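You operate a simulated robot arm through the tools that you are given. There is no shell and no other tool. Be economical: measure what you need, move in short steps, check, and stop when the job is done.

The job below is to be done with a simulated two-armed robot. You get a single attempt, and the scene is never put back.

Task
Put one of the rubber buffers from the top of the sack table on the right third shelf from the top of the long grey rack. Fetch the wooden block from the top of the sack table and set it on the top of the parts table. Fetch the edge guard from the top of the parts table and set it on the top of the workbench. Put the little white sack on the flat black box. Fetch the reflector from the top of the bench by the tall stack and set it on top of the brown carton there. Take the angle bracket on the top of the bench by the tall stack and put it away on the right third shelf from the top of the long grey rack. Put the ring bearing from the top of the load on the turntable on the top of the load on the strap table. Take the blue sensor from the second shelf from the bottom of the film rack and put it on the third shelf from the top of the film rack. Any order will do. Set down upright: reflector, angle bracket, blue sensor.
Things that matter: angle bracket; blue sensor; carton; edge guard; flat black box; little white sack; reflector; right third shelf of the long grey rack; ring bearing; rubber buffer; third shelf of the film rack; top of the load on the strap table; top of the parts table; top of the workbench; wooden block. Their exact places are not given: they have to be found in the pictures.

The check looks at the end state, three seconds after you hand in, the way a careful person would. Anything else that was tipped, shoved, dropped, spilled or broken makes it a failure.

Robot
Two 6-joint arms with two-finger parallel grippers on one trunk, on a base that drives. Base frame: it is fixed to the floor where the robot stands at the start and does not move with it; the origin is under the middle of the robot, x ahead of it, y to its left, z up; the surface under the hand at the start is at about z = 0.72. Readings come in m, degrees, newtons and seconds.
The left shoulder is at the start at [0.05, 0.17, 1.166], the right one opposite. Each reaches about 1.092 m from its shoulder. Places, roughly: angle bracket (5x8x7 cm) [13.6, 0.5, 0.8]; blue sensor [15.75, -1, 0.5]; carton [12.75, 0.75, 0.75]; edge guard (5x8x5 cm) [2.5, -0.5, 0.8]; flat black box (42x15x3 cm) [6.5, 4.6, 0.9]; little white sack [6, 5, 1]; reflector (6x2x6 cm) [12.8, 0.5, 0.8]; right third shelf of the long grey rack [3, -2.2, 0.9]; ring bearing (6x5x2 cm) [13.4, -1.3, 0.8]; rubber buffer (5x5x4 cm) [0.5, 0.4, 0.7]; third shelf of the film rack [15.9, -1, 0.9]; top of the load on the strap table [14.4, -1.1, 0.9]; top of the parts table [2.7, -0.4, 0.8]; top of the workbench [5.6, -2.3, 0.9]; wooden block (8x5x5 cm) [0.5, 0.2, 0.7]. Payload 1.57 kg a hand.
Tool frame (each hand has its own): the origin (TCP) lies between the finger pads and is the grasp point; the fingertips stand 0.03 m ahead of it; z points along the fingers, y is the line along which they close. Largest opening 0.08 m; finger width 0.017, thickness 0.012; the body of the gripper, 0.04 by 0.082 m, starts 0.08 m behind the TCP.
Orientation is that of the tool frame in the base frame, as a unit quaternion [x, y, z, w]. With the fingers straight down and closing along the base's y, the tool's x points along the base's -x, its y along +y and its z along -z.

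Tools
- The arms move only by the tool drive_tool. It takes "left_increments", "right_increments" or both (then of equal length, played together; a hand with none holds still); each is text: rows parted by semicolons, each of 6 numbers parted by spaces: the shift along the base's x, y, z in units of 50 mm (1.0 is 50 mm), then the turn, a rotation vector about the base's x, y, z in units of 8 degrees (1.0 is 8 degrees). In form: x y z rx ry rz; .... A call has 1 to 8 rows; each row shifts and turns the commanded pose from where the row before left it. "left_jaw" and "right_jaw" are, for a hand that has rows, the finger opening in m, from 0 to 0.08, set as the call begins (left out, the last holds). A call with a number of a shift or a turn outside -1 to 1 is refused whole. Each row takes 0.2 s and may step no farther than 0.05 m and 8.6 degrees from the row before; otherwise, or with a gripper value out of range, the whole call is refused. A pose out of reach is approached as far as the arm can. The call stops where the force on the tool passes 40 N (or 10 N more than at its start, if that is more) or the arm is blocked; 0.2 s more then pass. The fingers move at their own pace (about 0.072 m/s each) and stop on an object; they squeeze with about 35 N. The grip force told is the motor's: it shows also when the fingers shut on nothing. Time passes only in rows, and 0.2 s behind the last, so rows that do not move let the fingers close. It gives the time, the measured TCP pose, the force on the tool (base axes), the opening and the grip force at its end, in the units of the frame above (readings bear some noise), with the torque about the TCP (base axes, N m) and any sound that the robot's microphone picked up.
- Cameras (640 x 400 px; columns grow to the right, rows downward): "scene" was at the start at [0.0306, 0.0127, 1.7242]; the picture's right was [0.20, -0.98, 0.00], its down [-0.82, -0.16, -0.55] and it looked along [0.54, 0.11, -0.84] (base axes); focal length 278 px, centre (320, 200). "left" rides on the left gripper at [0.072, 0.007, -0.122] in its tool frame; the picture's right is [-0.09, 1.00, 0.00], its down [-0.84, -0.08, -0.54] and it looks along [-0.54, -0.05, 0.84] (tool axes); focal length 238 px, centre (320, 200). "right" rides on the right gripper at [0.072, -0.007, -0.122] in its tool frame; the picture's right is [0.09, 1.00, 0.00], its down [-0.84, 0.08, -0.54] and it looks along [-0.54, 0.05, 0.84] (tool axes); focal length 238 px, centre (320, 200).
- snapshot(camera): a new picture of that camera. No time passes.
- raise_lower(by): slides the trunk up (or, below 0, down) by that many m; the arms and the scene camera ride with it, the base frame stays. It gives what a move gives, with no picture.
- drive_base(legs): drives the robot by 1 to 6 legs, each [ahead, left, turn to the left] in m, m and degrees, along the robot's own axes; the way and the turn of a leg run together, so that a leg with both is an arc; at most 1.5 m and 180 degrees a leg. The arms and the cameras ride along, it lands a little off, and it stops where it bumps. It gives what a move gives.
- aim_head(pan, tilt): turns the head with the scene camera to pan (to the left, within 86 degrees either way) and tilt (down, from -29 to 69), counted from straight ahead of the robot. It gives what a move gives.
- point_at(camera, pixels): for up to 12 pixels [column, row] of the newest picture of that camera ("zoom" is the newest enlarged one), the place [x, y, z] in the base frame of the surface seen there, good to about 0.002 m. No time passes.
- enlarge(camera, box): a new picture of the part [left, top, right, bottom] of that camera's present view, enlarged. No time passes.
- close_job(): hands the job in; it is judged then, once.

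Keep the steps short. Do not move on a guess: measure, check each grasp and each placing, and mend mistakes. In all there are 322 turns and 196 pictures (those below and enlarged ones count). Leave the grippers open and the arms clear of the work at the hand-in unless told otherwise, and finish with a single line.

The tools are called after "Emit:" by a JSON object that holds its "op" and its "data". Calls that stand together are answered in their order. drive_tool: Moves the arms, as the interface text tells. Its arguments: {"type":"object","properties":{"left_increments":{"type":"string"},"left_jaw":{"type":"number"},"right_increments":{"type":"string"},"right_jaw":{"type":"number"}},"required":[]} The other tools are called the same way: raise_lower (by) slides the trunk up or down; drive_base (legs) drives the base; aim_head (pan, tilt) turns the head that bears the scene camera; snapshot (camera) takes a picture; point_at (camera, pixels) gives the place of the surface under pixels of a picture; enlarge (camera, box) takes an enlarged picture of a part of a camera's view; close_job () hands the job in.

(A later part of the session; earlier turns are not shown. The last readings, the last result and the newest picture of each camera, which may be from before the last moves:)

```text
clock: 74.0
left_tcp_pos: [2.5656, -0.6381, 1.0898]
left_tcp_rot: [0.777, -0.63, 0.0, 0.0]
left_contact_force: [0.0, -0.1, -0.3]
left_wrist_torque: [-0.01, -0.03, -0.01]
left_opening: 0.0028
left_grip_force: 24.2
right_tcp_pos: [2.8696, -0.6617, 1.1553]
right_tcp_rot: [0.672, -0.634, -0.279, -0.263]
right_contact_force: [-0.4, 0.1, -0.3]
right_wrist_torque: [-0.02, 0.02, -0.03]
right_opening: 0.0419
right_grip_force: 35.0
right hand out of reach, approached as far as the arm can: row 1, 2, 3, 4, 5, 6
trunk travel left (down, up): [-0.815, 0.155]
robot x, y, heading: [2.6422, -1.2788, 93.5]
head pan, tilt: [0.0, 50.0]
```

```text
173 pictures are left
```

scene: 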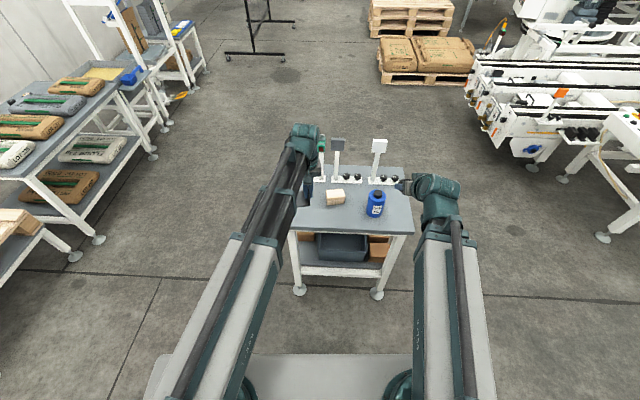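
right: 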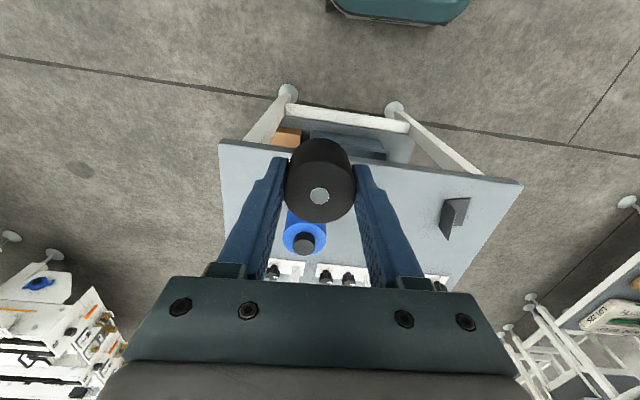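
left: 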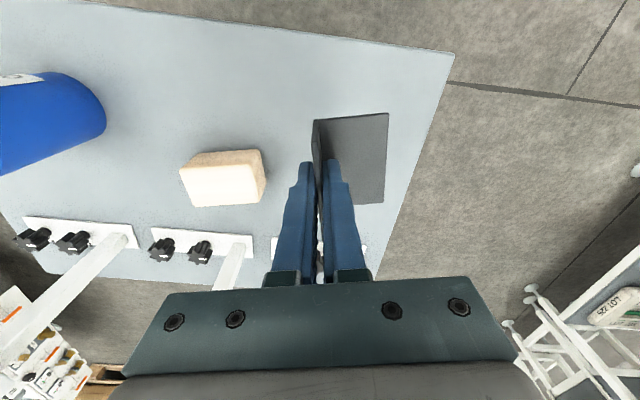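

Tilting works, and the pitch axis is about 0.225 m above the TCP. I'll restore the right hand to vertical, retract both hands, then look at the rack closely.

Emit:
{"op": "drive_tool", "data": {"right_increments": "0 -0.5 0 -0.94 -0.056 0; 0 -0.5 0 -0.94 -0.056 0; 0 -0.5 0 -0.94 -0.056 0; 0 -0.5 0 -0.94 -0.056 0; 0 -0.5 0 -0.94 -0.056 0; 0 -0.5 0 -0.94 -0.056 0; 0 0 0 0 0 0", "left_increments": "-0.4 -0.5 0 0 0 0; -0.4 -0.5 0 0 0 0; -0.4 -0.5 0 0 0 0; -0.4 -0.5 0 0 0 0; -0.4 -0.5 0 0 0 0; -0.4 -0.5 0 0 0 0; 0 0 0 0 0 0"}}

Emit:
{"op": "drive_base", "data": {"legs": [[0, 0.95, 0], [0, 0, -91.5], [0, 0, -91.5]]}}

Emit:
{"op": "aim_head", "data": {"pan": 40, "tilt": 20}}

Emit:
{"op": "snapshot", "data": {"camera": "scene"}}

```text
clock: 75.5
left_tcp_pos: [2.4442, -0.7866, 1.09]
left_tcp_rot: [0.777, -0.63, 0.0, 0.001]
left_contact_force: [1.1, -0.5, -0.7]
left_wrist_torque: [-0.01, -0.01, 0.01]
left_opening: 0.003
left_grip_force: 23.9
right_tcp_pos: [2.8707, -0.8021, 1.0893]
right_tcp_rot: [0.727, -0.687, 0.002, 0.0]
right_contact_force: [0.5, 0.4, -0.8]
right_wrist_torque: [0.01, 0.02, 0.01]
right_opening: 0.0418
right_grip_force: 35.3
right hand out of reach, approached as far as the arm can: row 1, 2, 3, 4, 5
trunk travel left (down, up): [-0.815, 0.155]
robot x, y, heading: [2.6406, -1.2792, 93.3]
head pan, tilt: [0.0, 50.0]
```

```text
clock: 88.3
left_tcp_pos: [1.8668, -1.8362, 1.0891]
left_tcp_rot: [0.636, 0.772, -0.001, 0.0]
left_contact_force: [-0.2, 0.3, -0.7]
left_wrist_torque: [0.01, -0.02, 0.0]
left_opening: 0.0032
left_grip_force: 24.1
right_tcp_pos: [1.4411, -1.8152, 1.0893]
right_tcp_rot: [0.693, 0.721, 0.0, 0.001]
right_contact_force: [0.5, 0.7, -0.8]
right_wrist_torque: [0.01, -0.03, -0.01]
right_opening: 0.042
right_grip_force: 34.9
trunk travel left (down, up): [-0.815, 0.155]
robot x, y, heading: [1.6815, -1.342, -87.8]
head pan, tilt: [0.0, 50.0]
```

```text
clock: 89.4
left_tcp_pos: [1.8671, -1.8364, 1.0898]
left_tcp_rot: [0.636, 0.771, 0.0, 0.0]
left_contact_force: [-0.3, 0.2, -0.6]
left_wrist_torque: [-0.06, 0.04, -0.02]
left_opening: 0.003
left_grip_force: 24.5
right_tcp_pos: [1.4402, -1.8138, 1.0899]
right_tcp_rot: [0.692, 0.722, 0.0, 0.0]
right_contact_force: [-0.7, -0.4, -0.7]
right_wrist_torque: [0.02, 0.01, -0.03]
right_opening: 0.0418
right_grip_force: 35.0
trunk travel left (down, up): [-0.815, 0.155]
robot x, y, heading: [1.6779, -1.3385, -87.8]
head pan, tilt: [40.0, 20.0]
```

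```text
172 pictures are left
```

scene: 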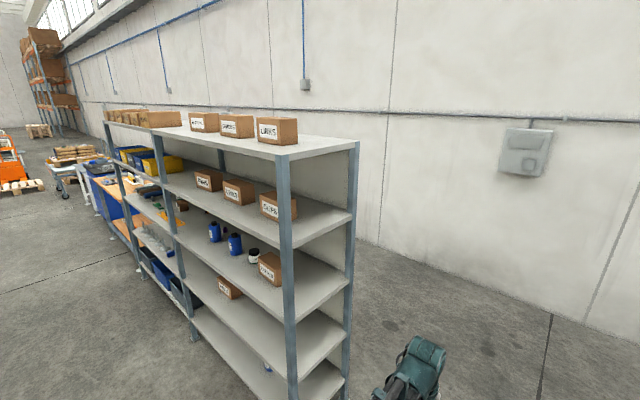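

Emit:
{"op": "enlarge", "data": {"camera": "scene", "box": [150, 130, 370, 340]}}

Emit:
{"op": "point_at", "data": {"camera": "scene", "pixels": [[245, 268], [215, 250], [270, 270], [252, 256], [236, 245], [214, 232], [280, 224], [220, 195], [200, 240], [230, 180], [300, 270], [285, 285]]}}

```text
1.90 times, centred on (260, 235) of scene
```

zoom: 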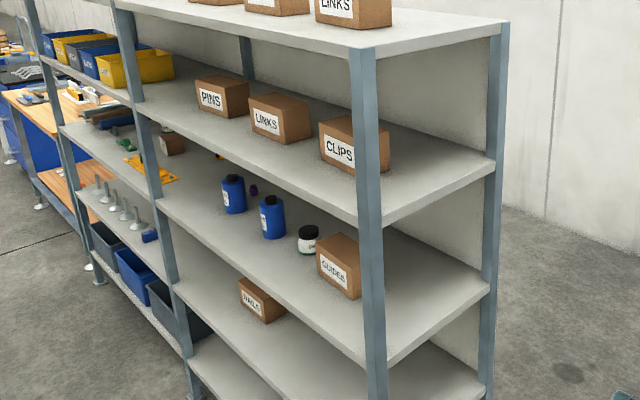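

```text
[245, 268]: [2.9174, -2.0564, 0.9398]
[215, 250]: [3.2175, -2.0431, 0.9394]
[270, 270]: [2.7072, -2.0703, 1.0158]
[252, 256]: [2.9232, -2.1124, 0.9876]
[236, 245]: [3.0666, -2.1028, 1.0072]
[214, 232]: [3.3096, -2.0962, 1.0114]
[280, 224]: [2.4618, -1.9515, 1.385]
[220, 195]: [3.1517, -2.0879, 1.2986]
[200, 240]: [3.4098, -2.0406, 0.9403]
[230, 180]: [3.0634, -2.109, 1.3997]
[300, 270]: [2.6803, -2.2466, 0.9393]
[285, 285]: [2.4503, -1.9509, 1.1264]
```

The third shelf's surface is z=0.94. It has free space between the bottles at x≈3.19 and around x≈3.46. I'll back up slightly, square up, and strafe along the rack to x≈3.39.

Emit:
{"op": "drive_base", "data": {"legs": [[-0.08, 0, -2.2], [0, 0.86, 0], [0, 0.86, 0]]}}

Emit:
{"op": "aim_head", "data": {"pan": 0, "tilt": 35}}

Emit:
{"op": "snapshot", "data": {"camera": "scene"}}

```text
clock: 98.7
left_tcp_pos: [3.5515, -1.7774, 1.09]
left_tcp_rot: [0.655, 0.756, 0.001, 0.0]
left_contact_force: [-1.1, -0.1, -0.9]
left_wrist_torque: [0.01, 0.0, 0.05]
left_opening: 0.0033
left_grip_force: 24.6
right_tcp_pos: [3.1292, -1.7343, 1.09]
right_tcp_rot: [0.71, 0.705, -0.001, 0.0]
right_contact_force: [0.6, -0.2, -0.2]
right_wrist_torque: [0.03, 0.02, 0.02]
right_opening: 0.0421
right_grip_force: 34.4
trunk travel left (down, up): [-0.815, 0.155]
robot x, y, heading: [3.3869, -1.2712, -90.2]
head pan, tilt: [40.0, 20.0]
```

```text
clock: 99.8
left_tcp_pos: [3.5512, -1.7777, 1.0897]
left_tcp_rot: [0.655, 0.756, 0.0, 0.001]
left_contact_force: [1.2, 0.5, -0.4]
left_wrist_torque: [-0.03, -0.02, -0.01]
left_opening: 0.0032
left_grip_force: 24.2
right_tcp_pos: [3.1279, -1.7343, 1.0896]
right_tcp_rot: [0.71, 0.704, 0.0, 0.0]
right_contact_force: [0.2, 1.0, -1.0]
right_wrist_torque: [0.0, 0.0, -0.03]
right_opening: 0.0421
right_grip_force: 35.4
trunk travel left (down, up): [-0.815, 0.155]
robot x, y, heading: [3.3892, -1.2717, -90.6]
head pan, tilt: [0.0, 35.0]
```

```text
170 pictures are left
```

scene: 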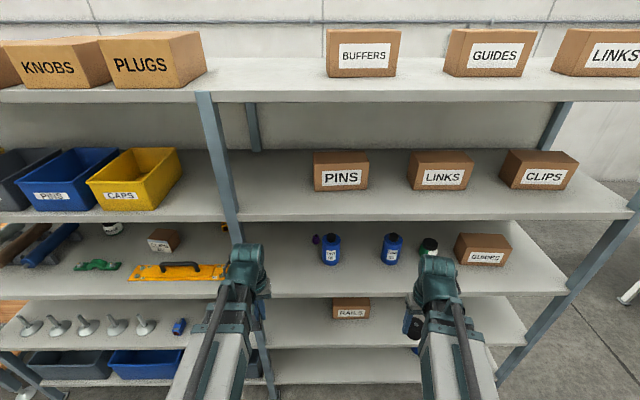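

I'll measure the lip of the second shelf and the free spots.

Emit:
{"op": "enlarge", "data": {"camera": "scene", "box": [230, 190, 540, 310]}}

Emit:
{"op": "point_at", "data": {"camera": "scene", "pixels": [[380, 212], [380, 216], [380, 219], [380, 222], [360, 270], [360, 285], [360, 292], [330, 262], [391, 262], [315, 238], [300, 270], [285, 250]]}}

```text
2.06 times, centred on (385, 250) of scene
```

zoom: 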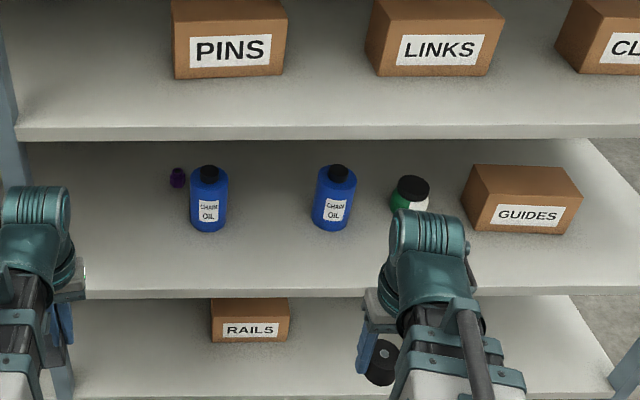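

```text
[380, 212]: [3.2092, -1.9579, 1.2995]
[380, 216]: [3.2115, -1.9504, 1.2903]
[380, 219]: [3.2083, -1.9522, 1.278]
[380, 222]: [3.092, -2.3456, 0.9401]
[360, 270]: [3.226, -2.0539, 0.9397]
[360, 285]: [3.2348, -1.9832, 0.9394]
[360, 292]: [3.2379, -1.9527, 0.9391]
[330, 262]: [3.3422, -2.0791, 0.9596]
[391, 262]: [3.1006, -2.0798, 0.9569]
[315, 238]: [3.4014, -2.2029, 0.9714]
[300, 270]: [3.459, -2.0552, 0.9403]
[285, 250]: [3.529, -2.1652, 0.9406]
```

The lip bottom is at 1.27. At insertion height TCP 0.988 the arm top is about 1.25, which fits. I'll lower 0.102 and line up at x=3.22 outside the rack.

Emit:
{"op": "raise_lower", "data": {"by": -0.102}}

Emit:
{"op": "drive_tool", "data": {"right_increments": "0.61 -0.3 0 0 0 0; 0.61 -0.3 0 0 0 0; 0.61 -0.3 0 0 0 0; 0 0 0 0 0 0"}}

Emit:
{"op": "snapshot", "data": {"camera": "scene"}}

Emit:
{"op": "snapshot", "data": {"camera": "right"}}

```text
clock: 101.1
left_tcp_pos: [3.5518, -1.7771, 0.9883]
left_tcp_rot: [0.655, 0.755, 0.0, 0.0]
left_contact_force: [-0.7, 0.7, 0.2]
left_wrist_torque: [-0.06, -0.01, -0.01]
left_opening: 0.0031
left_grip_force: 24.1
right_tcp_pos: [3.129, -1.7336, 0.9874]
right_tcp_rot: [0.71, 0.704, -0.001, 0.0]
right_contact_force: [0.4, 0.1, -0.1]
right_wrist_torque: [0.03, -0.02, 0.0]
right_opening: 0.042
right_grip_force: 34.8
trunk travel left (down, up): [-0.713, 0.257]
robot x, y, heading: [3.3864, -1.2726, -90.7]
head pan, tilt: [0.0, 35.0]
```

```text
clock: 102.1
left_tcp_pos: [3.5515, -1.7783, 0.988]
left_tcp_rot: [0.655, 0.755, -0.001, 0.0]
left_contact_force: [0.0, 0.3, -0.2]
left_wrist_torque: [0.01, 0.0, -0.03]
left_opening: 0.0032
left_grip_force: 24.1
right_tcp_pos: [3.2209, -1.7792, 0.9882]
right_tcp_rot: [0.71, 0.704, 0.0, -0.001]
right_contact_force: [-0.3, 1.0, -0.6]
right_wrist_torque: [0.0, -0.01, 0.01]
right_opening: 0.042
right_grip_force: 34.8
trunk travel left (down, up): [-0.713, 0.257]
robot x, y, heading: [3.3845, -1.2745, -90.6]
head pan, tilt: [0.0, 35.0]
```

```text
168 pictures are left
```

scene: 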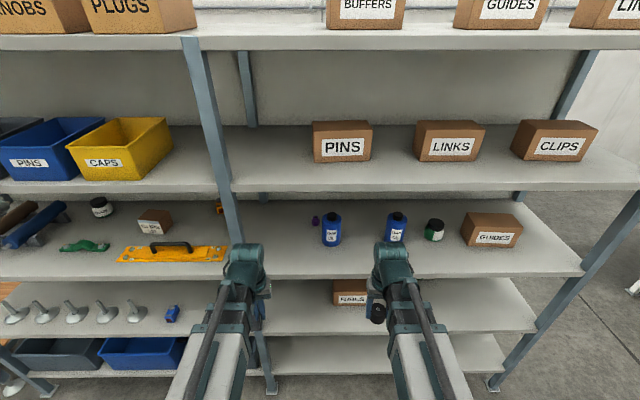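

```text
167 pictures are left
```

right: 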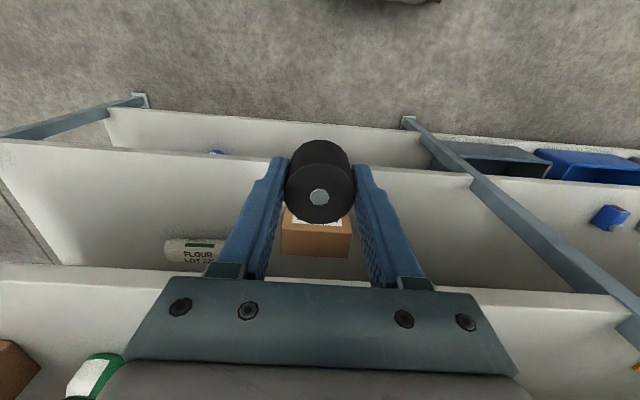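

It's aligned. I'll confirm the wrist top height, then push in 0.25 m.

Emit:
{"op": "point_at", "data": {"camera": "scene", "pixels": [[392, 250], [392, 262], [400, 282], [420, 340], [245, 250], [390, 280]]}}

Emit:
{"op": "drive_tool", "data": {"right_increments": "0 -0.836 0 0 0 0; 0 -0.836 0 0 0 0; 0 -0.836 0 0 0 0"}}

Emit:
{"op": "snapshot", "data": {"camera": "scene"}}

```text
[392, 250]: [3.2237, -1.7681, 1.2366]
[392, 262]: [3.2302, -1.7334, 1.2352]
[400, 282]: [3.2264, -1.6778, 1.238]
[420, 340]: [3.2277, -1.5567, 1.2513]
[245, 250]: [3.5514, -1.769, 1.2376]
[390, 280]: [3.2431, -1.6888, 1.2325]
```

```text
clock: 102.9
left_tcp_pos: [3.5512, -1.7778, 0.9876]
left_tcp_rot: [0.656, 0.755, 0.001, 0.0]
left_contact_force: [-0.1, -1.2, -0.8]
left_wrist_torque: [0.04, -0.02, 0.0]
left_opening: 0.0032
left_grip_force: 24.9
right_tcp_pos: [3.2191, -1.9067, 0.9878]
right_tcp_rot: [0.71, 0.704, 0.001, -0.001]
right_contact_force: [-0.6, 0.0, -1.1]
right_wrist_torque: [-0.01, -0.02, 0.0]
right_opening: 0.0418
right_grip_force: 34.8
trunk travel left (down, up): [-0.713, 0.257]
robot x, y, heading: [3.3876, -1.2773, -90.7]
head pan, tilt: [0.0, 35.0]
```

```text
166 pictures are left
```

scene: 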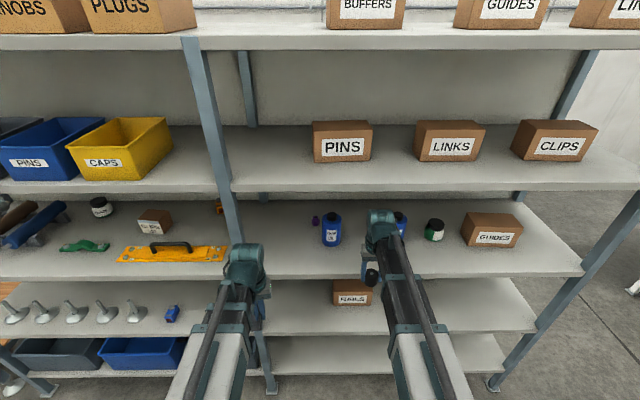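

Clear so far. I'll push in the remaining 0.125 m.

Emit:
{"op": "drive_tool", "data": {"right_increments": "0 -0.82 0 0 0 0; 0 -0.82 0 0 0 0; 0 -0.82 0 0 0 0; 0 0 0 0 0 0"}}

Emit:
{"op": "raise_lower", "data": {"by": -0.0095}}

Emit:
{"op": "snapshot", "data": {"camera": "right"}}

```text
clock: 103.9
left_tcp_pos: [3.5515, -1.7783, 0.9889]
left_tcp_rot: [0.655, 0.755, 0.001, 0.0]
left_contact_force: [0.6, 0.8, -0.2]
left_wrist_torque: [-0.01, -0.06, 0.01]
left_opening: 0.003
left_grip_force: 24.5
right_tcp_pos: [3.2177, -2.0293, 0.9882]
right_tcp_rot: [0.71, 0.704, -0.001, 0.0]
right_contact_force: [0.3, 0.0, -0.8]
right_wrist_torque: [-0.03, 0.0, -0.01]
right_opening: 0.0422
right_grip_force: 34.6
trunk travel left (down, up): [-0.713, 0.257]
robot x, y, heading: [3.3885, -1.2703, -90.2]
head pan, tilt: [0.0, 35.0]
```

```text
clock: 104.5
left_tcp_pos: [3.5522, -1.7783, 0.9776]
left_tcp_rot: [0.655, 0.755, 0.0, 0.0]
left_contact_force: [-0.9, 0.2, -0.8]
left_wrist_torque: [0.02, 0.04, 0.04]
left_opening: 0.0029
left_grip_force: 24.4
right_tcp_pos: [3.2186, -2.03, 0.978]
right_tcp_rot: [0.71, 0.704, 0.001, 0.0]
right_contact_force: [0.7, -0.1, 0.0]
right_wrist_torque: [0.0, 0.0, -0.01]
right_opening: 0.0419
right_grip_force: 35.2
trunk travel left (down, up): [-0.704, 0.266]
robot x, y, heading: [3.3872, -1.2736, -90.4]
head pan, tilt: [0.0, 35.0]
```

```text
165 pictures are left
```

right: 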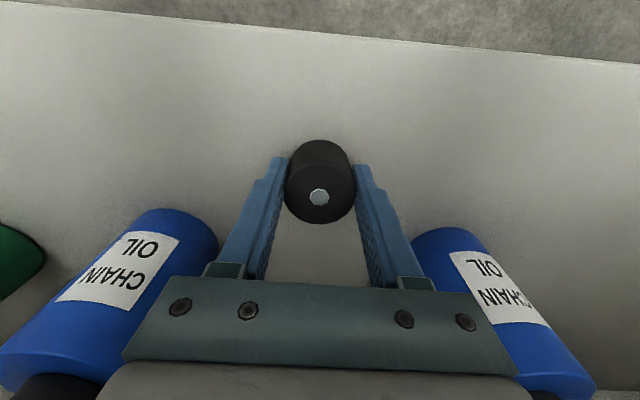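

The buffer is 1 mm above the shelf. I'll open and slide straight back, since the fingers pass on either side of it.

Emit:
{"op": "drive_tool", "data": {"right_increments": "0 0 0 0 0 0; 0 0 0 0 0 0; 0 0 0 0 0 0", "right_jaw": 0.066}}

Emit:
{"op": "drive_tool", "data": {"right_increments": "0 0.5 0 0 0 0; 0 0.8 0 0 0 0; 0 0.8 0 0 0 0; 0 0.8 0 0 0 0; 0 0.8 0 0 0 0; 0 0.8 0 0 0 0; 0 0 0 0 0 0"}}

Emit:
{"op": "snapshot", "data": {"camera": "scene"}}

```text
clock: 105.3
left_tcp_pos: [3.5515, -1.7778, 0.9792]
left_tcp_rot: [0.656, 0.755, 0.0, -0.001]
left_contact_force: [-0.3, 0.9, 0.2]
left_wrist_torque: [0.02, -0.02, 0.01]
left_opening: 0.003
left_grip_force: 23.5
right_tcp_pos: [3.2186, -2.0286, 0.9781]
right_tcp_rot: [0.71, 0.704, 0.0, 0.0]
right_contact_force: [-1.1, 0.0, 0.0]
right_wrist_torque: [0.0, -0.05, -0.01]
right_opening: 0.0658
right_grip_force: 0.1
trunk travel left (down, up): [-0.704, 0.266]
robot x, y, heading: [3.3855, -1.273, -90.6]
head pan, tilt: [0.0, 35.0]
```

```text
clock: 106.9
left_tcp_pos: [3.5512, -1.7778, 0.9801]
left_tcp_rot: [0.655, 0.755, 0.0, 0.0]
left_contact_force: [0.8, -0.7, -1.0]
left_wrist_torque: [0.02, 0.03, 0.01]
left_opening: 0.0029
left_grip_force: 24.5
right_tcp_pos: [3.2168, -1.8034, 0.9785]
right_tcp_rot: [0.71, 0.704, 0.0, -0.001]
right_contact_force: [0.2, -0.9, -0.9]
right_wrist_torque: [-0.05, -0.01, -0.03]
right_opening: 0.0662
right_grip_force: 0.0
trunk travel left (down, up): [-0.704, 0.266]
robot x, y, heading: [3.3938, -1.2765, -90.4]
head pan, tilt: [0.0, 35.0]
```

```text
164 pictures are left
```

scene: 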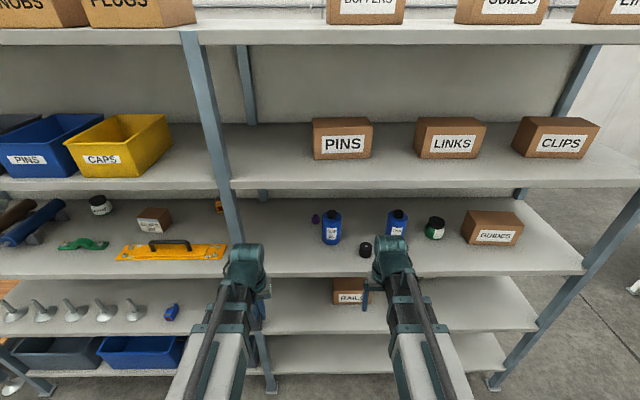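

The buffer stands on the shelf. Next I'll raise, back up, strafe along to the workbench (x≈5.5) and look.

Emit:
{"op": "drive_base", "data": {"legs": [[-0.15, 0, 0]]}}

Emit:
{"op": "raise_lower", "data": {"by": 0.15}}

Emit:
{"op": "aim_head", "data": {"pan": 60, "tilt": 25}}

Emit:
{"op": "snapshot", "data": {"camera": "scene"}}

```text
clock: 108.3
left_tcp_pos: [3.553, -1.626, 0.9791]
left_tcp_rot: [0.656, 0.755, -0.001, 0.0]
left_contact_force: [0.3, -0.1, -0.1]
left_wrist_torque: [-0.01, -0.01, 0.03]
left_opening: 0.0029
left_grip_force: 23.7
right_tcp_pos: [3.2173, -1.6514, 0.98]
right_tcp_rot: [0.71, 0.704, 0.0, 0.0]
right_contact_force: [0.1, 0.0, -0.5]
right_wrist_torque: [-0.02, 0.0, -0.01]
right_opening: 0.0662
right_grip_force: 0.1
trunk travel left (down, up): [-0.704, 0.266]
robot x, y, heading: [3.3891, -1.1276, -90.5]
head pan, tilt: [0.0, 35.0]
```

```text
clock: 110.0
left_tcp_pos: [3.5522, -1.6276, 1.1279]
left_tcp_rot: [0.655, 0.756, 0.0, 0.0]
left_contact_force: [0.0, -0.3, -0.5]
left_wrist_torque: [-0.01, 0.0, -0.02]
left_opening: 0.0032
left_grip_force: 24.7
right_tcp_pos: [3.2177, -1.6517, 1.1292]
right_tcp_rot: [0.711, 0.703, 0.001, -0.001]
right_contact_force: [0.6, -0.1, -0.9]
right_wrist_torque: [0.02, 0.02, -0.02]
right_opening: 0.0659
right_grip_force: 0.0
trunk travel left (down, up): [-0.854, 0.116]
robot x, y, heading: [3.3899, -1.1208, -90.3]
head pan, tilt: [0.0, 35.0]
```

```text
clock: 111.3
left_tcp_pos: [3.5533, -1.6265, 1.129]
left_tcp_rot: [0.655, 0.756, 0.0, 0.001]
left_contact_force: [0.0, -0.9, -0.5]
left_wrist_torque: [0.05, -0.03, -0.01]
left_opening: 0.003
left_grip_force: 24.4
right_tcp_pos: [3.2171, -1.6507, 1.1276]
right_tcp_rot: [0.711, 0.704, 0.0, 0.001]
right_contact_force: [-0.1, 0.3, -1.2]
right_wrist_torque: [0.01, -0.03, 0.01]
right_opening: 0.0657
right_grip_force: 0.1
trunk travel left (down, up): [-0.854, 0.116]
robot x, y, heading: [3.3909, -1.1233, -90.5]
head pan, tilt: [60.0, 25.0]
```

```text
163 pictures are left
```

scene: 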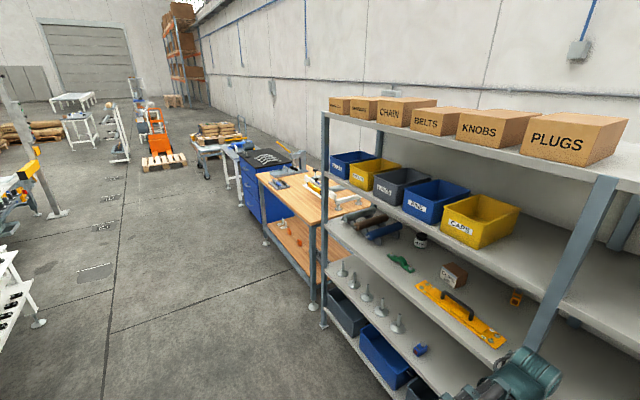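

The aisle is clear, so I'll strafe left 2.05 m to the workbench.

Emit:
{"op": "drive_base", "data": {"legs": [[0, 1.05, 0], [0, 1.05, 0]]}}

Emit:
{"op": "aim_head", "data": {"pan": 0, "tilt": 38}}

Emit:
{"op": "snapshot", "data": {"camera": "scene"}}

```text
clock: 121.8
left_tcp_pos: [5.6778, -1.5831, 1.1288]
left_tcp_rot: [0.64, 0.769, 0.0, 0.0]
left_contact_force: [0.1, -0.2, -0.3]
left_wrist_torque: [-0.02, 0.02, 0.02]
left_opening: 0.0033
left_grip_force: 24.3
right_tcp_pos: [5.3427, -1.6207, 1.1282]
right_tcp_rot: [0.696, 0.718, 0.0, -0.001]
right_contact_force: [0.4, -0.6, -0.5]
right_wrist_torque: [-0.02, 0.03, 0.02]
right_opening: 0.0661
right_grip_force: 0.0
trunk travel left (down, up): [-0.854, 0.116]
robot x, y, heading: [5.4922, -1.0872, -88.5]
head pan, tilt: [60.0, 25.0]
```

```text
clock: 123.1
left_tcp_pos: [5.6777, -1.5835, 1.1292]
left_tcp_rot: [0.64, 0.768, 0.0, -0.001]
left_contact_force: [-0.7, 0.9, 0.0]
left_wrist_torque: [-0.04, 0.01, -0.02]
left_opening: 0.0029
left_grip_force: 24.3
right_tcp_pos: [5.3425, -1.6203, 1.128]
right_tcp_rot: [0.697, 0.717, 0.0, 0.0]
right_contact_force: [0.3, 0.4, -0.9]
right_wrist_torque: [0.04, 0.0, 0.0]
right_opening: 0.0661
right_grip_force: 0.1
trunk travel left (down, up): [-0.854, 0.116]
robot x, y, heading: [5.4932, -1.0849, -88.1]
head pan, tilt: [0.0, 38.0]
```

```text
162 pictures are left
```

scene: 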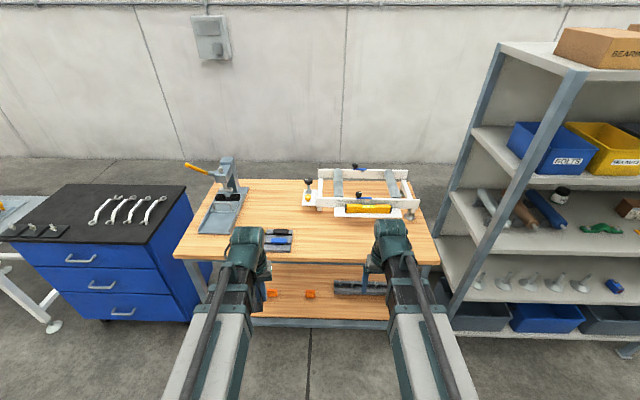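

Emit:
{"op": "enlarge", "data": {"camera": "scene", "box": [170, 150, 450, 290]}}

Emit:
{"op": "point_at", "data": {"camera": "scene", "pixels": [[320, 235], [320, 258], [320, 220], [290, 235], [350, 235], [270, 205], [345, 215], [235, 190], [310, 190], [410, 215], [190, 240], [278, 245]]}}

```text
2.29 times, centred on (310, 220) of scene
```

zoom: 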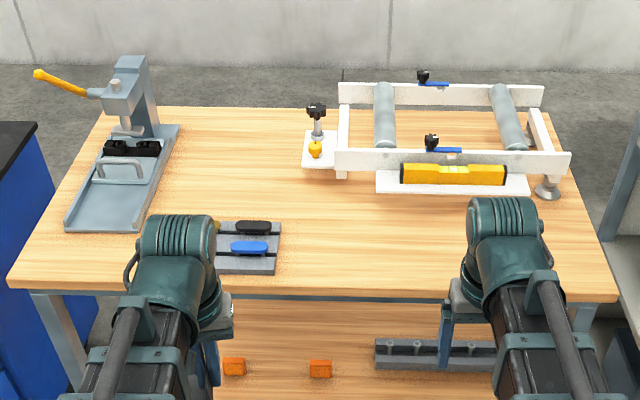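

```text
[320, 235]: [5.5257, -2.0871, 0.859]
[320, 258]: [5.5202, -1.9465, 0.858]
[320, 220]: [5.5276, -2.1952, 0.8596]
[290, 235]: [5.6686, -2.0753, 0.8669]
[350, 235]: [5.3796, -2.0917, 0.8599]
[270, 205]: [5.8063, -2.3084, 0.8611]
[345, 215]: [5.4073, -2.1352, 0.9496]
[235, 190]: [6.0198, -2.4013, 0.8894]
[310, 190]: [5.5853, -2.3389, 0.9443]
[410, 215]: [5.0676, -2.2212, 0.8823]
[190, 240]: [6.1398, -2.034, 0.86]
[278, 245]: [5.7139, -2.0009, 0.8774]
```

The bench top is at z=0.859, with a free area around (5.45, -2.05). I'll drive 0.25 ahead and 0.2 right.

Emit:
{"op": "drive_base", "data": {"legs": [[0.22, -0.2, -2]]}}

Emit:
{"op": "snapshot", "data": {"camera": "left"}}

```text
clock: 125.1
left_tcp_pos: [5.46, -1.815, 1.1277]
left_tcp_rot: [0.655, 0.756, 0.0, 0.0]
left_contact_force: [-0.1, -0.5, 0.8]
left_wrist_torque: [0.05, -0.02, 0.03]
left_opening: 0.003
left_grip_force: 24.4
right_tcp_pos: [5.125, -1.8405, 1.1285]
right_tcp_rot: [0.709, 0.705, 0.001, -0.001]
right_contact_force: [0.4, 0.3, -0.7]
right_wrist_torque: [0.01, 0.03, -0.04]
right_opening: 0.0663
right_grip_force: 0.1
trunk travel left (down, up): [-0.854, 0.116]
robot x, y, heading: [5.2976, -1.3142, -90.5]
head pan, tilt: [0.0, 38.0]
```

```text
160 pictures are left
```

left: 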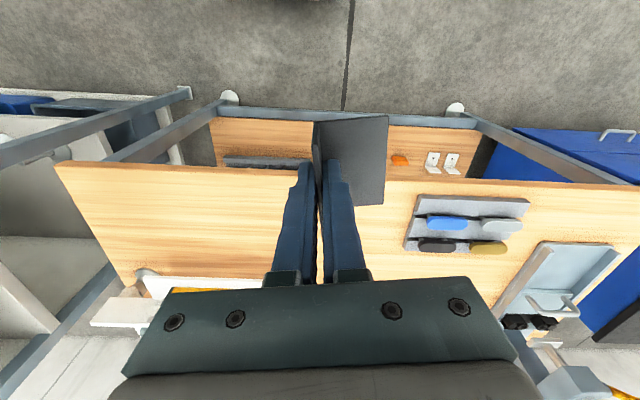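

Now I'll move the left hand forward to y≈-2.03 and lower.

Emit:
{"op": "drive_tool", "data": {"left_increments": "0 -0.86 0 0 0 0; 0 -0.86 0 0 0 0; 0 -0.86 0 0 0 0; 0 -0.86 0 0 0 0; 0 -0.86 0 0 0 0; 0 0 0 0 0 0"}}

Emit:
{"op": "raise_lower", "data": {"by": -0.222}}

Emit:
{"op": "snapshot", "data": {"camera": "left"}}

```text
clock: 126.5
left_tcp_pos: [5.4598, -2.0312, 1.1288]
left_tcp_rot: [0.655, 0.756, 0.0, 0.0]
left_contact_force: [-0.9, 1.0, 0.4]
left_wrist_torque: [-0.03, 0.03, 0.0]
left_opening: 0.0028
left_grip_force: 24.3
right_tcp_pos: [5.1244, -1.8402, 1.1293]
right_tcp_rot: [0.709, 0.705, -0.001, 0.0]
right_contact_force: [-0.2, 0.0, 0.2]
right_wrist_torque: [-0.01, 0.01, 0.02]
right_opening: 0.0662
right_grip_force: 0.0
trunk travel left (down, up): [-0.854, 0.116]
robot x, y, heading: [5.3007, -1.3077, -90.4]
head pan, tilt: [0.0, 38.0]
```

```text
clock: 128.8
left_tcp_pos: [5.4596, -2.0311, 0.9079]
left_tcp_rot: [0.655, 0.755, -0.001, 0.0]
left_contact_force: [-0.9, 0.3, 0.3]
left_wrist_torque: [0.01, -0.04, 0.03]
left_opening: 0.0032
left_grip_force: 24.0
right_tcp_pos: [5.1248, -1.8392, 0.9058]
right_tcp_rot: [0.71, 0.704, 0.0, -0.001]
right_contact_force: [0.0, 0.1, 0.3]
right_wrist_torque: [0.01, 0.02, 0.0]
right_opening: 0.0658
right_grip_force: 0.1
trunk travel left (down, up): [-0.632, 0.338]
robot x, y, heading: [5.3015, -1.3133, -90.3]
head pan, tilt: [0.0, 38.0]
```

```text
159 pictures are left
```

left: 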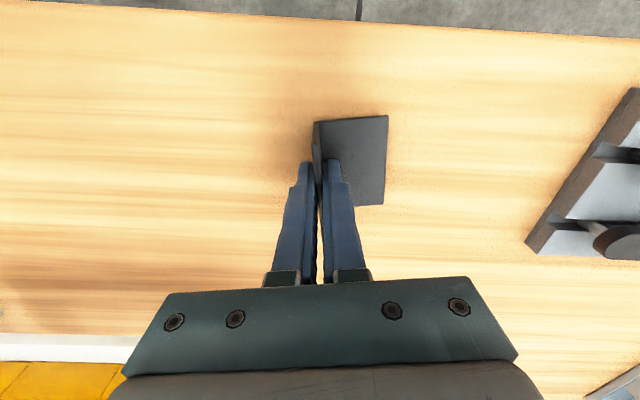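

Lower 7 mm, release, and rise.

Emit:
{"op": "raise_lower", "data": {"by": -0.006}}

Emit:
{"op": "drive_tool", "data": {"left_increments": "0 0 0 0 0 0; 0 0 0 0 0 0; 0 0 0 0 0 0; 0 0 0 0 0 0", "left_jaw": 0.04}}

Emit:
{"op": "raise_lower", "data": {"by": 0.22}}

Emit:
{"op": "snapshot", "data": {"camera": "left"}}

```text
clock: 129.4
left_tcp_pos: [5.4615, -2.0303, 0.9002]
left_tcp_rot: [0.655, 0.756, 0.0, 0.0]
left_contact_force: [-0.7, 0.4, -0.7]
left_wrist_torque: [-0.01, 0.04, -0.01]
left_opening: 0.0033
left_grip_force: 24.4
right_tcp_pos: [5.1255, -1.8393, 0.8998]
right_tcp_rot: [0.71, 0.705, 0.0, 0.0]
right_contact_force: [-0.6, 0.9, -0.5]
right_wrist_torque: [0.03, 0.0, 0.0]
right_opening: 0.0662
right_grip_force: 0.0
trunk travel left (down, up): [-0.626, 0.344]
robot x, y, heading: [5.2948, -1.3117, -90.3]
head pan, tilt: [0.0, 38.0]
```

```text
clock: 130.4
left_tcp_pos: [5.4621, -2.0317, 0.9003]
left_tcp_rot: [0.655, 0.756, 0.0, 0.001]
left_contact_force: [0.5, 0.4, 0.0]
left_wrist_torque: [0.02, 0.0, -0.01]
left_opening: 0.04
left_grip_force: 0.1
right_tcp_pos: [5.1255, -1.8398, 0.8994]
right_tcp_rot: [0.709, 0.705, 0.0, -0.001]
right_contact_force: [-0.1, -0.6, 1.1]
right_wrist_torque: [0.02, 0.01, -0.01]
right_opening: 0.066
right_grip_force: 0.0
trunk travel left (down, up): [-0.626, 0.344]
robot x, y, heading: [5.2938, -1.3149, -90.4]
head pan, tilt: [0.0, 38.0]
```

```text
clock: 132.7
left_tcp_pos: [5.4617, -2.031, 1.1204]
left_tcp_rot: [0.655, 0.755, 0.0, 0.0]
left_contact_force: [-0.4, 0.0, 0.0]
left_wrist_torque: [0.03, 0.01, 0.03]
left_opening: 0.0399
left_grip_force: 0.2
right_tcp_pos: [5.1251, -1.8401, 1.1201]
right_tcp_rot: [0.709, 0.705, 0.0, -0.001]
right_contact_force: [0.5, -1.0, -0.5]
right_wrist_torque: [0.01, 0.01, -0.01]
right_opening: 0.0659
right_grip_force: 0.1
trunk travel left (down, up): [-0.846, 0.124]
robot x, y, heading: [5.2956, -1.3125, -90.3]
head pan, tilt: [0.0, 38.0]
```

```text
158 pictures are left
```

left: 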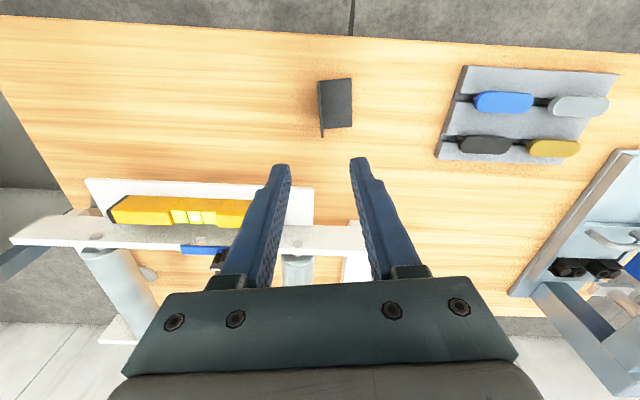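

The guard is on the workbench. I'll retract the left hand, back up, turn to heading 0, and look around for the way to the sack at (6, 5).

Emit:
{"op": "drive_tool", "data": {"left_increments": "0.3 0.9 0 0 0 0; 0.3 0.9 0 0 0 0; 0.3 0.9 0 0 0 0; 0.3 0.9 0 0 0 0; 0.3 0.9 0 0 0 0; 0 0 0 0 0 0"}}

Emit:
{"op": "drive_base", "data": {"legs": [[-0.35, 0, 0], [0, 0, 90]]}}

Emit:
{"op": "aim_head", "data": {"pan": 70, "tilt": 15}}

Emit:
{"op": "snapshot", "data": {"camera": "scene"}}

Emit:
{"op": "aim_head", "data": {"pan": 10, "tilt": 15}}

Emit:
{"op": "snapshot", "data": {"camera": "scene"}}

```text
clock: 134.1
left_tcp_pos: [5.5354, -1.808, 1.1206]
left_tcp_rot: [0.655, 0.756, 0.0, 0.0]
left_contact_force: [0.9, 0.2, -0.3]
left_wrist_torque: [0.0, -0.03, 0.01]
left_opening: 0.04
left_grip_force: 0.0
right_tcp_pos: [5.1259, -1.8397, 1.1208]
right_tcp_rot: [0.71, 0.705, 0.0, 0.0]
right_contact_force: [-0.2, -0.5, 1.1]
right_wrist_torque: [0.03, -0.02, -0.04]
right_opening: 0.066
right_grip_force: 0.0
trunk travel left (down, up): [-0.846, 0.124]
robot x, y, heading: [5.2951, -1.3106, -90.2]
head pan, tilt: [0.0, 38.0]
```

```text
clock: 140.2
left_tcp_pos: [5.8025, -0.7331, 1.1195]
left_tcp_rot: [-0.054, 0.999, 0.0, 0.0]
left_contact_force: [-1.1, 0.5, 0.0]
left_wrist_torque: [-0.01, -0.02, -0.03]
left_opening: 0.0401
left_grip_force: 0.1
right_tcp_pos: [5.8215, -1.145, 1.1202]
right_tcp_rot: [0.021, 1.0, -0.001, 0.0]
right_contact_force: [0.2, -0.1, 0.4]
right_wrist_torque: [-0.03, 0.0, -0.01]
right_opening: 0.0659
right_grip_force: 0.0
trunk travel left (down, up): [-0.846, 0.124]
robot x, y, heading: [5.3002, -0.9544, -2.3]
head pan, tilt: [0.0, 38.0]
```

```text
clock: 141.6
left_tcp_pos: [5.8033, -0.7348, 1.121]
left_tcp_rot: [-0.054, 0.999, 0.0, -0.001]
left_contact_force: [-0.4, -0.3, -0.1]
left_wrist_torque: [0.02, 0.03, 0.01]
left_opening: 0.0401
left_grip_force: 0.0
right_tcp_pos: [5.8205, -1.1453, 1.1199]
right_tcp_rot: [0.02, 1.0, -0.001, 0.0]
right_contact_force: [0.9, -0.3, 0.8]
right_wrist_torque: [-0.03, -0.02, -0.01]
right_opening: 0.0661
right_grip_force: 0.1
trunk travel left (down, up): [-0.846, 0.124]
robot x, y, heading: [5.2971, -0.9539, -2.2]
head pan, tilt: [70.0, 15.0]
```

```text
157 pictures are left
```

scene: 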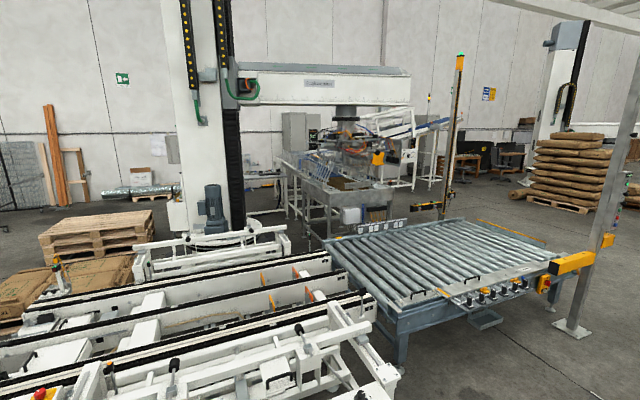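

```text
clock: 142.9
left_tcp_pos: [5.8028, -0.7338, 1.1197]
left_tcp_rot: [-0.054, 0.999, 0.0, 0.0]
left_contact_force: [0.6, -0.1, 1.0]
left_wrist_torque: [-0.02, -0.03, -0.01]
left_opening: 0.04
left_grip_force: 0.0
right_tcp_pos: [5.8201, -1.1458, 1.1211]
right_tcp_rot: [0.021, 1.0, -0.001, -0.001]
right_contact_force: [1.1, -0.1, 0.7]
right_wrist_torque: [0.0, 0.01, 0.0]
right_opening: 0.0658
right_grip_force: 0.0
trunk travel left (down, up): [-0.846, 0.124]
robot x, y, heading: [5.2985, -0.9573, -2.4]
head pan, tilt: [10.0, 15.0]
```

```text
156 pictures are left
```

scene: 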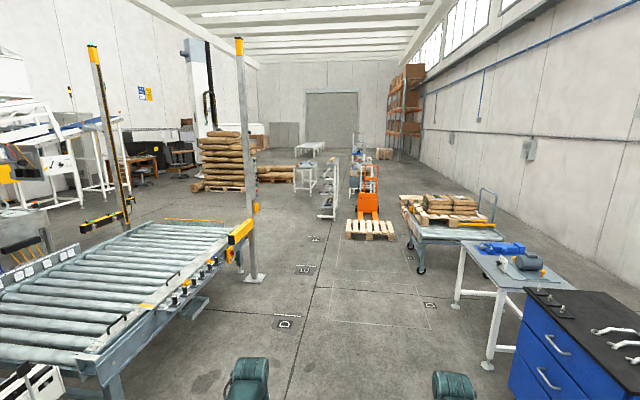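

I'll measure floor points and obstacles in this view to plan the path.

Emit:
{"op": "point_at", "data": {"camera": "scene", "pixels": [[253, 280], [165, 218], [105, 360], [100, 220], [215, 190], [60, 205], [150, 190], [290, 185], [370, 235], [415, 270], [330, 215], [240, 215]]}}

Emit:
{"op": "aim_head", "data": {"pan": 45, "tilt": 15}}

Emit:
{"op": "snapshot", "data": {"camera": "scene"}}

```text
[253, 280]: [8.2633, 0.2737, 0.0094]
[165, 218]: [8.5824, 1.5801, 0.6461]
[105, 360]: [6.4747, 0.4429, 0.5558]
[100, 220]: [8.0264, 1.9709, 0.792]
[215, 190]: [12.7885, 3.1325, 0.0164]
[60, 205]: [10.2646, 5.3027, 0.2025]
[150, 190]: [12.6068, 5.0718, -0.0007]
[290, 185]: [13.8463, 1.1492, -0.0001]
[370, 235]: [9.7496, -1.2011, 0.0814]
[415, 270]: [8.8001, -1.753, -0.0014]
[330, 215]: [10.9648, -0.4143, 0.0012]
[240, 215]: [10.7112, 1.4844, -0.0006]
```

```text
clock: 143.9
left_tcp_pos: [5.8028, -0.7334, 1.1197]
left_tcp_rot: [-0.054, 0.999, 0.0, 0.0]
left_contact_force: [0.9, -0.2, 0.2]
left_wrist_torque: [-0.02, 0.0, 0.01]
left_opening: 0.0401
left_grip_force: 0.0
right_tcp_pos: [5.8197, -1.1452, 1.1208]
right_tcp_rot: [0.021, 1.0, -0.001, 0.0]
right_contact_force: [0.6, 0.4, -0.7]
right_wrist_torque: [-0.01, -0.03, 0.0]
right_opening: 0.0661
right_grip_force: 0.1
trunk travel left (down, up): [-0.846, 0.124]
robot x, y, heading: [5.3009, -0.9547, -2.4]
head pan, tilt: [45.0, 15.0]
```

```text
155 pictures are left
```

scene: 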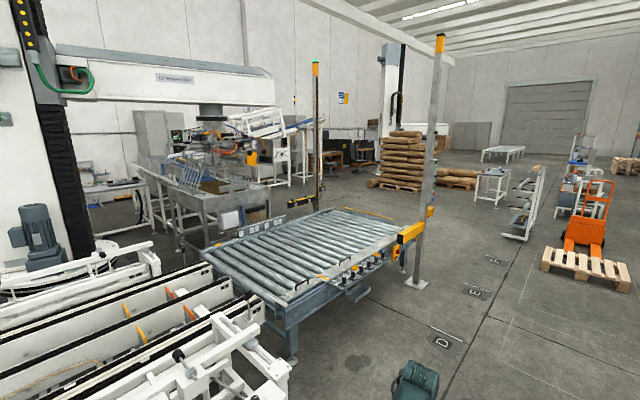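

Emit:
{"op": "enlarge", "data": {"camera": "scene", "box": [60, 90, 340, 250]}}

Emit:
{"op": "point_at", "data": {"camera": "scene", "pixels": [[130, 185], [160, 225], [185, 240], [175, 190], [240, 190], [260, 210], [320, 205], [108, 190], [205, 195], [160, 140], [145, 215], [230, 220]]}}

```text
2.29 times, centred on (200, 170) of scene
```

zoom: 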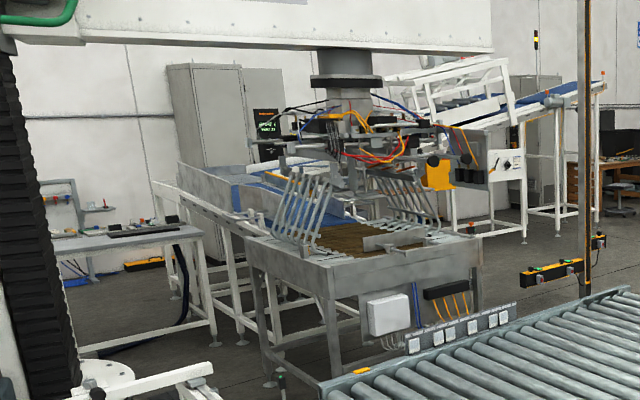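

```text
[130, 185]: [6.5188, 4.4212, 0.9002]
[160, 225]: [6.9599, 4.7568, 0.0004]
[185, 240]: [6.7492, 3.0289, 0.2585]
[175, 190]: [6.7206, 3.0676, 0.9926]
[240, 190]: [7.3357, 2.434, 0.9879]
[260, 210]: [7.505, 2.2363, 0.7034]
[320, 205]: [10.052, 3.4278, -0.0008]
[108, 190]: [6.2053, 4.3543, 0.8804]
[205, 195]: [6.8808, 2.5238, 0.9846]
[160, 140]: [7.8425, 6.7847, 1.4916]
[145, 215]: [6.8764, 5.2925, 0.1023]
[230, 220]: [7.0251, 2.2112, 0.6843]
```

The white sack and flat black box are on a table near (6.3, 4.5), behind the gantry. The west route looks open, so I'll back down the aisle first.

Emit:
{"op": "drive_base", "data": {"legs": [[0, -0.3, 2.3], [-1.5, 0, 0], [-1.1, 0, 0]]}}

```text
clock: 158.2
left_tcp_pos: [3.1851, -1.0097, 1.1204]
left_tcp_rot: [-0.083, 0.997, 0.0, 0.0]
left_contact_force: [-0.6, -0.1, -0.1]
left_wrist_torque: [0.01, 0.03, -0.02]
left_opening: 0.0402
left_grip_force: 0.1
right_tcp_pos: [3.2255, -1.42, 1.12]
right_tcp_rot: [-0.008, 1.0, -0.001, 0.0]
right_contact_force: [0.2, 0.2, 0.4]
right_wrist_torque: [0.01, 0.04, -0.01]
right_opening: 0.066
right_grip_force: 0.1
trunk travel left (down, up): [-0.846, 0.124]
robot x, y, heading: [2.6928, -1.2614, 1.1]
head pan, tilt: [45.0, 15.0]
```

Emit:
{"op": "drive_base", "data": {"legs": [[-0.95, 0, 0], [0, 0, 89], [0.9, 0, 0]]}}

Emit:
{"op": "aim_head", "data": {"pan": -20, "tilt": 20}}

Emit:
{"op": "snapshot", "data": {"camera": "scene"}}

```text
clock: 171.2
left_tcp_pos: [1.5243, 0.1212, 1.1199]
left_tcp_rot: [0.751, -0.661, 0.0, 0.0]
left_contact_force: [0.4, 0.5, 0.4]
left_wrist_torque: [0.02, 0.04, 0.01]
left_opening: 0.04
left_grip_force: 0.0
right_tcp_pos: [1.9367, 0.1455, 1.1217]
right_tcp_rot: [-0.699, 0.715, -0.001, -0.001]
right_contact_force: [-0.3, 0.3, 1.2]
right_wrist_torque: [-0.01, 0.03, 0.0]
right_opening: 0.0661
right_grip_force: 0.2
trunk travel left (down, up): [-0.846, 0.124]
robot x, y, heading: [1.7591, -0.3797, 88.7]
head pan, tilt: [45.0, 15.0]
```

```text
clock: 172.6
left_tcp_pos: [1.5246, 0.1219, 1.1207]
left_tcp_rot: [0.751, -0.661, 0.0, 0.0]
left_contact_force: [-0.1, 0.3, 0.5]
left_wrist_torque: [0.0, 0.01, 0.01]
left_opening: 0.04
left_grip_force: 0.0
right_tcp_pos: [1.9367, 0.1455, 1.1198]
right_tcp_rot: [-0.699, 0.715, -0.001, 0.0]
right_contact_force: [0.0, 0.4, 0.6]
right_wrist_torque: [0.0, 0.03, 0.0]
right_opening: 0.0656
right_grip_force: 0.1
trunk travel left (down, up): [-0.846, 0.124]
robot x, y, heading: [1.7561, -0.3791, 89.0]
head pan, tilt: [-20.0, 20.0]
```

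```text
153 pictures are left
```

scene: 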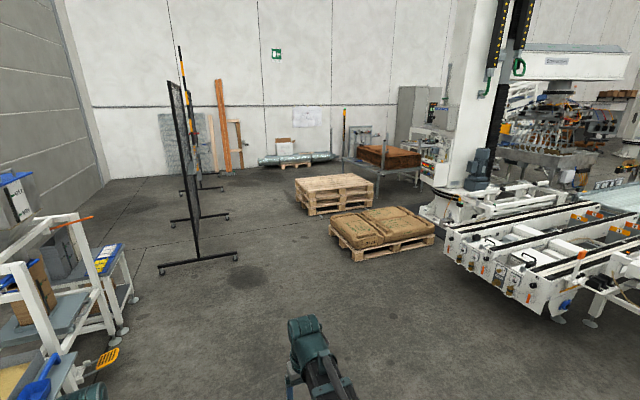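

Emit:
{"op": "enlarge", "data": {"camera": "scene", "box": [260, 80, 520, 260]}}

Emit:
{"op": "point_at", "data": {"camera": "scene", "pixels": [[360, 255], [432, 235], [312, 215], [372, 195], [345, 175], [418, 180], [430, 150], [300, 165], [445, 215], [165, 265], [195, 250], [350, 225]]}}

```text
2.22 times, centred on (390, 170) of scene
```

zoom: 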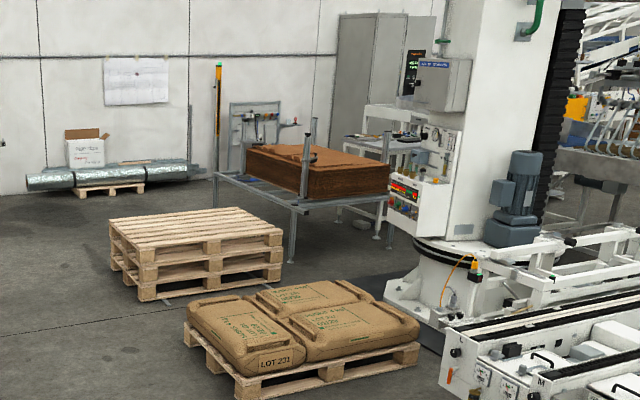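

```text
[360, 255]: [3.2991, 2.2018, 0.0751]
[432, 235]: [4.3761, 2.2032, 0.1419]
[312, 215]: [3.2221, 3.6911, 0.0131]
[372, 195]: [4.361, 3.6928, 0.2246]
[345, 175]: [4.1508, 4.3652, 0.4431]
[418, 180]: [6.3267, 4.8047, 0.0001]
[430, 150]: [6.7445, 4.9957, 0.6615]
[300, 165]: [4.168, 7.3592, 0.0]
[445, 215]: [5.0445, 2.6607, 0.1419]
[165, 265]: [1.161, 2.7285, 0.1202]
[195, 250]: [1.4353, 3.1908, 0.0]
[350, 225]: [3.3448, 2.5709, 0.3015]
```

The path goes up x≈2.35, between the screens and pallets, to y≈4.8.

Emit:
{"op": "drive_base", "data": {"legs": [[1.0, 0, 1], [0, -0.6, 0], [1.4, 0, 0], [1.4, 0, 0]]}}

Emit:
{"op": "aim_head", "data": {"pan": -45, "tilt": 20}}

Emit:
{"op": "snapshot", "data": {"camera": "scene"}}

```text
clock: 193.6
left_tcp_pos: [2.122, 3.8187, 1.1199]
left_tcp_rot: [0.764, -0.646, -0.001, 0.001]
left_contact_force: [0.3, 1.4, -0.2]
left_wrist_torque: [-0.01, -0.02, 0.0]
left_opening: 0.0402
left_grip_force: 0.0
right_tcp_pos: [2.5319, 3.8602, 1.1202]
right_tcp_rot: [0.714, -0.7, 0.001, -0.001]
right_contact_force: [-0.1, 0.6, 0.0]
right_wrist_torque: [-0.01, -0.01, -0.01]
right_opening: 0.066
right_grip_force: 0.0
trunk travel left (down, up): [-0.846, 0.124]
robot x, y, heading: [2.3729, 3.3276, 90.9]
head pan, tilt: [-20.0, 20.0]
```

```text
clock: 194.5
left_tcp_pos: [2.1218, 3.8171, 1.1209]
left_tcp_rot: [0.764, -0.645, -0.001, 0.0]
left_contact_force: [-0.7, -0.2, 0.0]
left_wrist_torque: [0.01, -0.04, 0.01]
left_opening: 0.0399
left_grip_force: 0.1
right_tcp_pos: [2.532, 3.8586, 1.1213]
right_tcp_rot: [0.714, -0.7, 0.001, -0.001]
right_contact_force: [-0.3, -0.4, -0.2]
right_wrist_torque: [0.02, 0.0, 0.0]
right_opening: 0.066
right_grip_force: 0.0
trunk travel left (down, up): [-0.846, 0.124]
robot x, y, heading: [2.3757, 3.3265, 91.1]
head pan, tilt: [-45.0, 20.0]
```

```text
151 pictures are left
```

scene: 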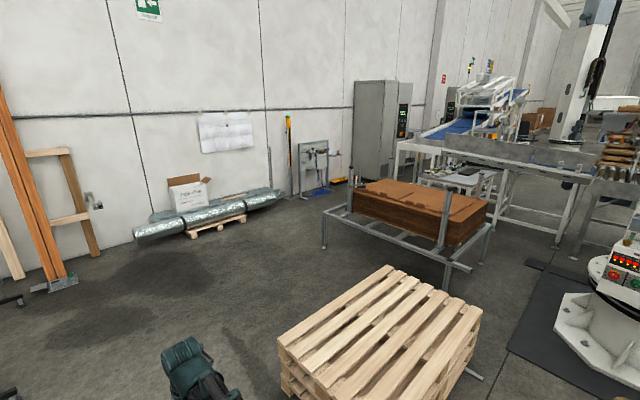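

Emit:
{"op": "enlarge", "data": {"camera": "scene", "box": [340, 100, 620, 280]}}

Emit:
{"op": "point_at", "data": {"camera": "scene", "pixels": [[325, 247], [478, 262], [350, 180], [450, 178], [488, 182], [300, 200], [360, 185], [555, 245], [505, 205], [530, 250], [480, 350], [235, 215]]}}

```text
2.22 times, centred on (480, 190) of scene
```

zoom: 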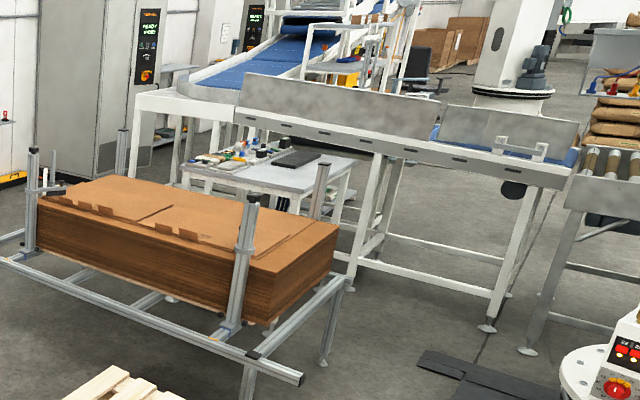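

```text
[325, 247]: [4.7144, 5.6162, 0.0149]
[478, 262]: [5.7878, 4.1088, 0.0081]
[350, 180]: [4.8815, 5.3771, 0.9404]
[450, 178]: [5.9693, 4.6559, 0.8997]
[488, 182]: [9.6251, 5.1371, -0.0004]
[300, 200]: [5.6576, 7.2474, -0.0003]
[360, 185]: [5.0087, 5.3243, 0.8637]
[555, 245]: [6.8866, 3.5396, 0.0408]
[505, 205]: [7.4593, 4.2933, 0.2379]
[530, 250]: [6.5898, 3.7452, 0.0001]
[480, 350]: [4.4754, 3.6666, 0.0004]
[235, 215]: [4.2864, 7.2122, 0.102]
```

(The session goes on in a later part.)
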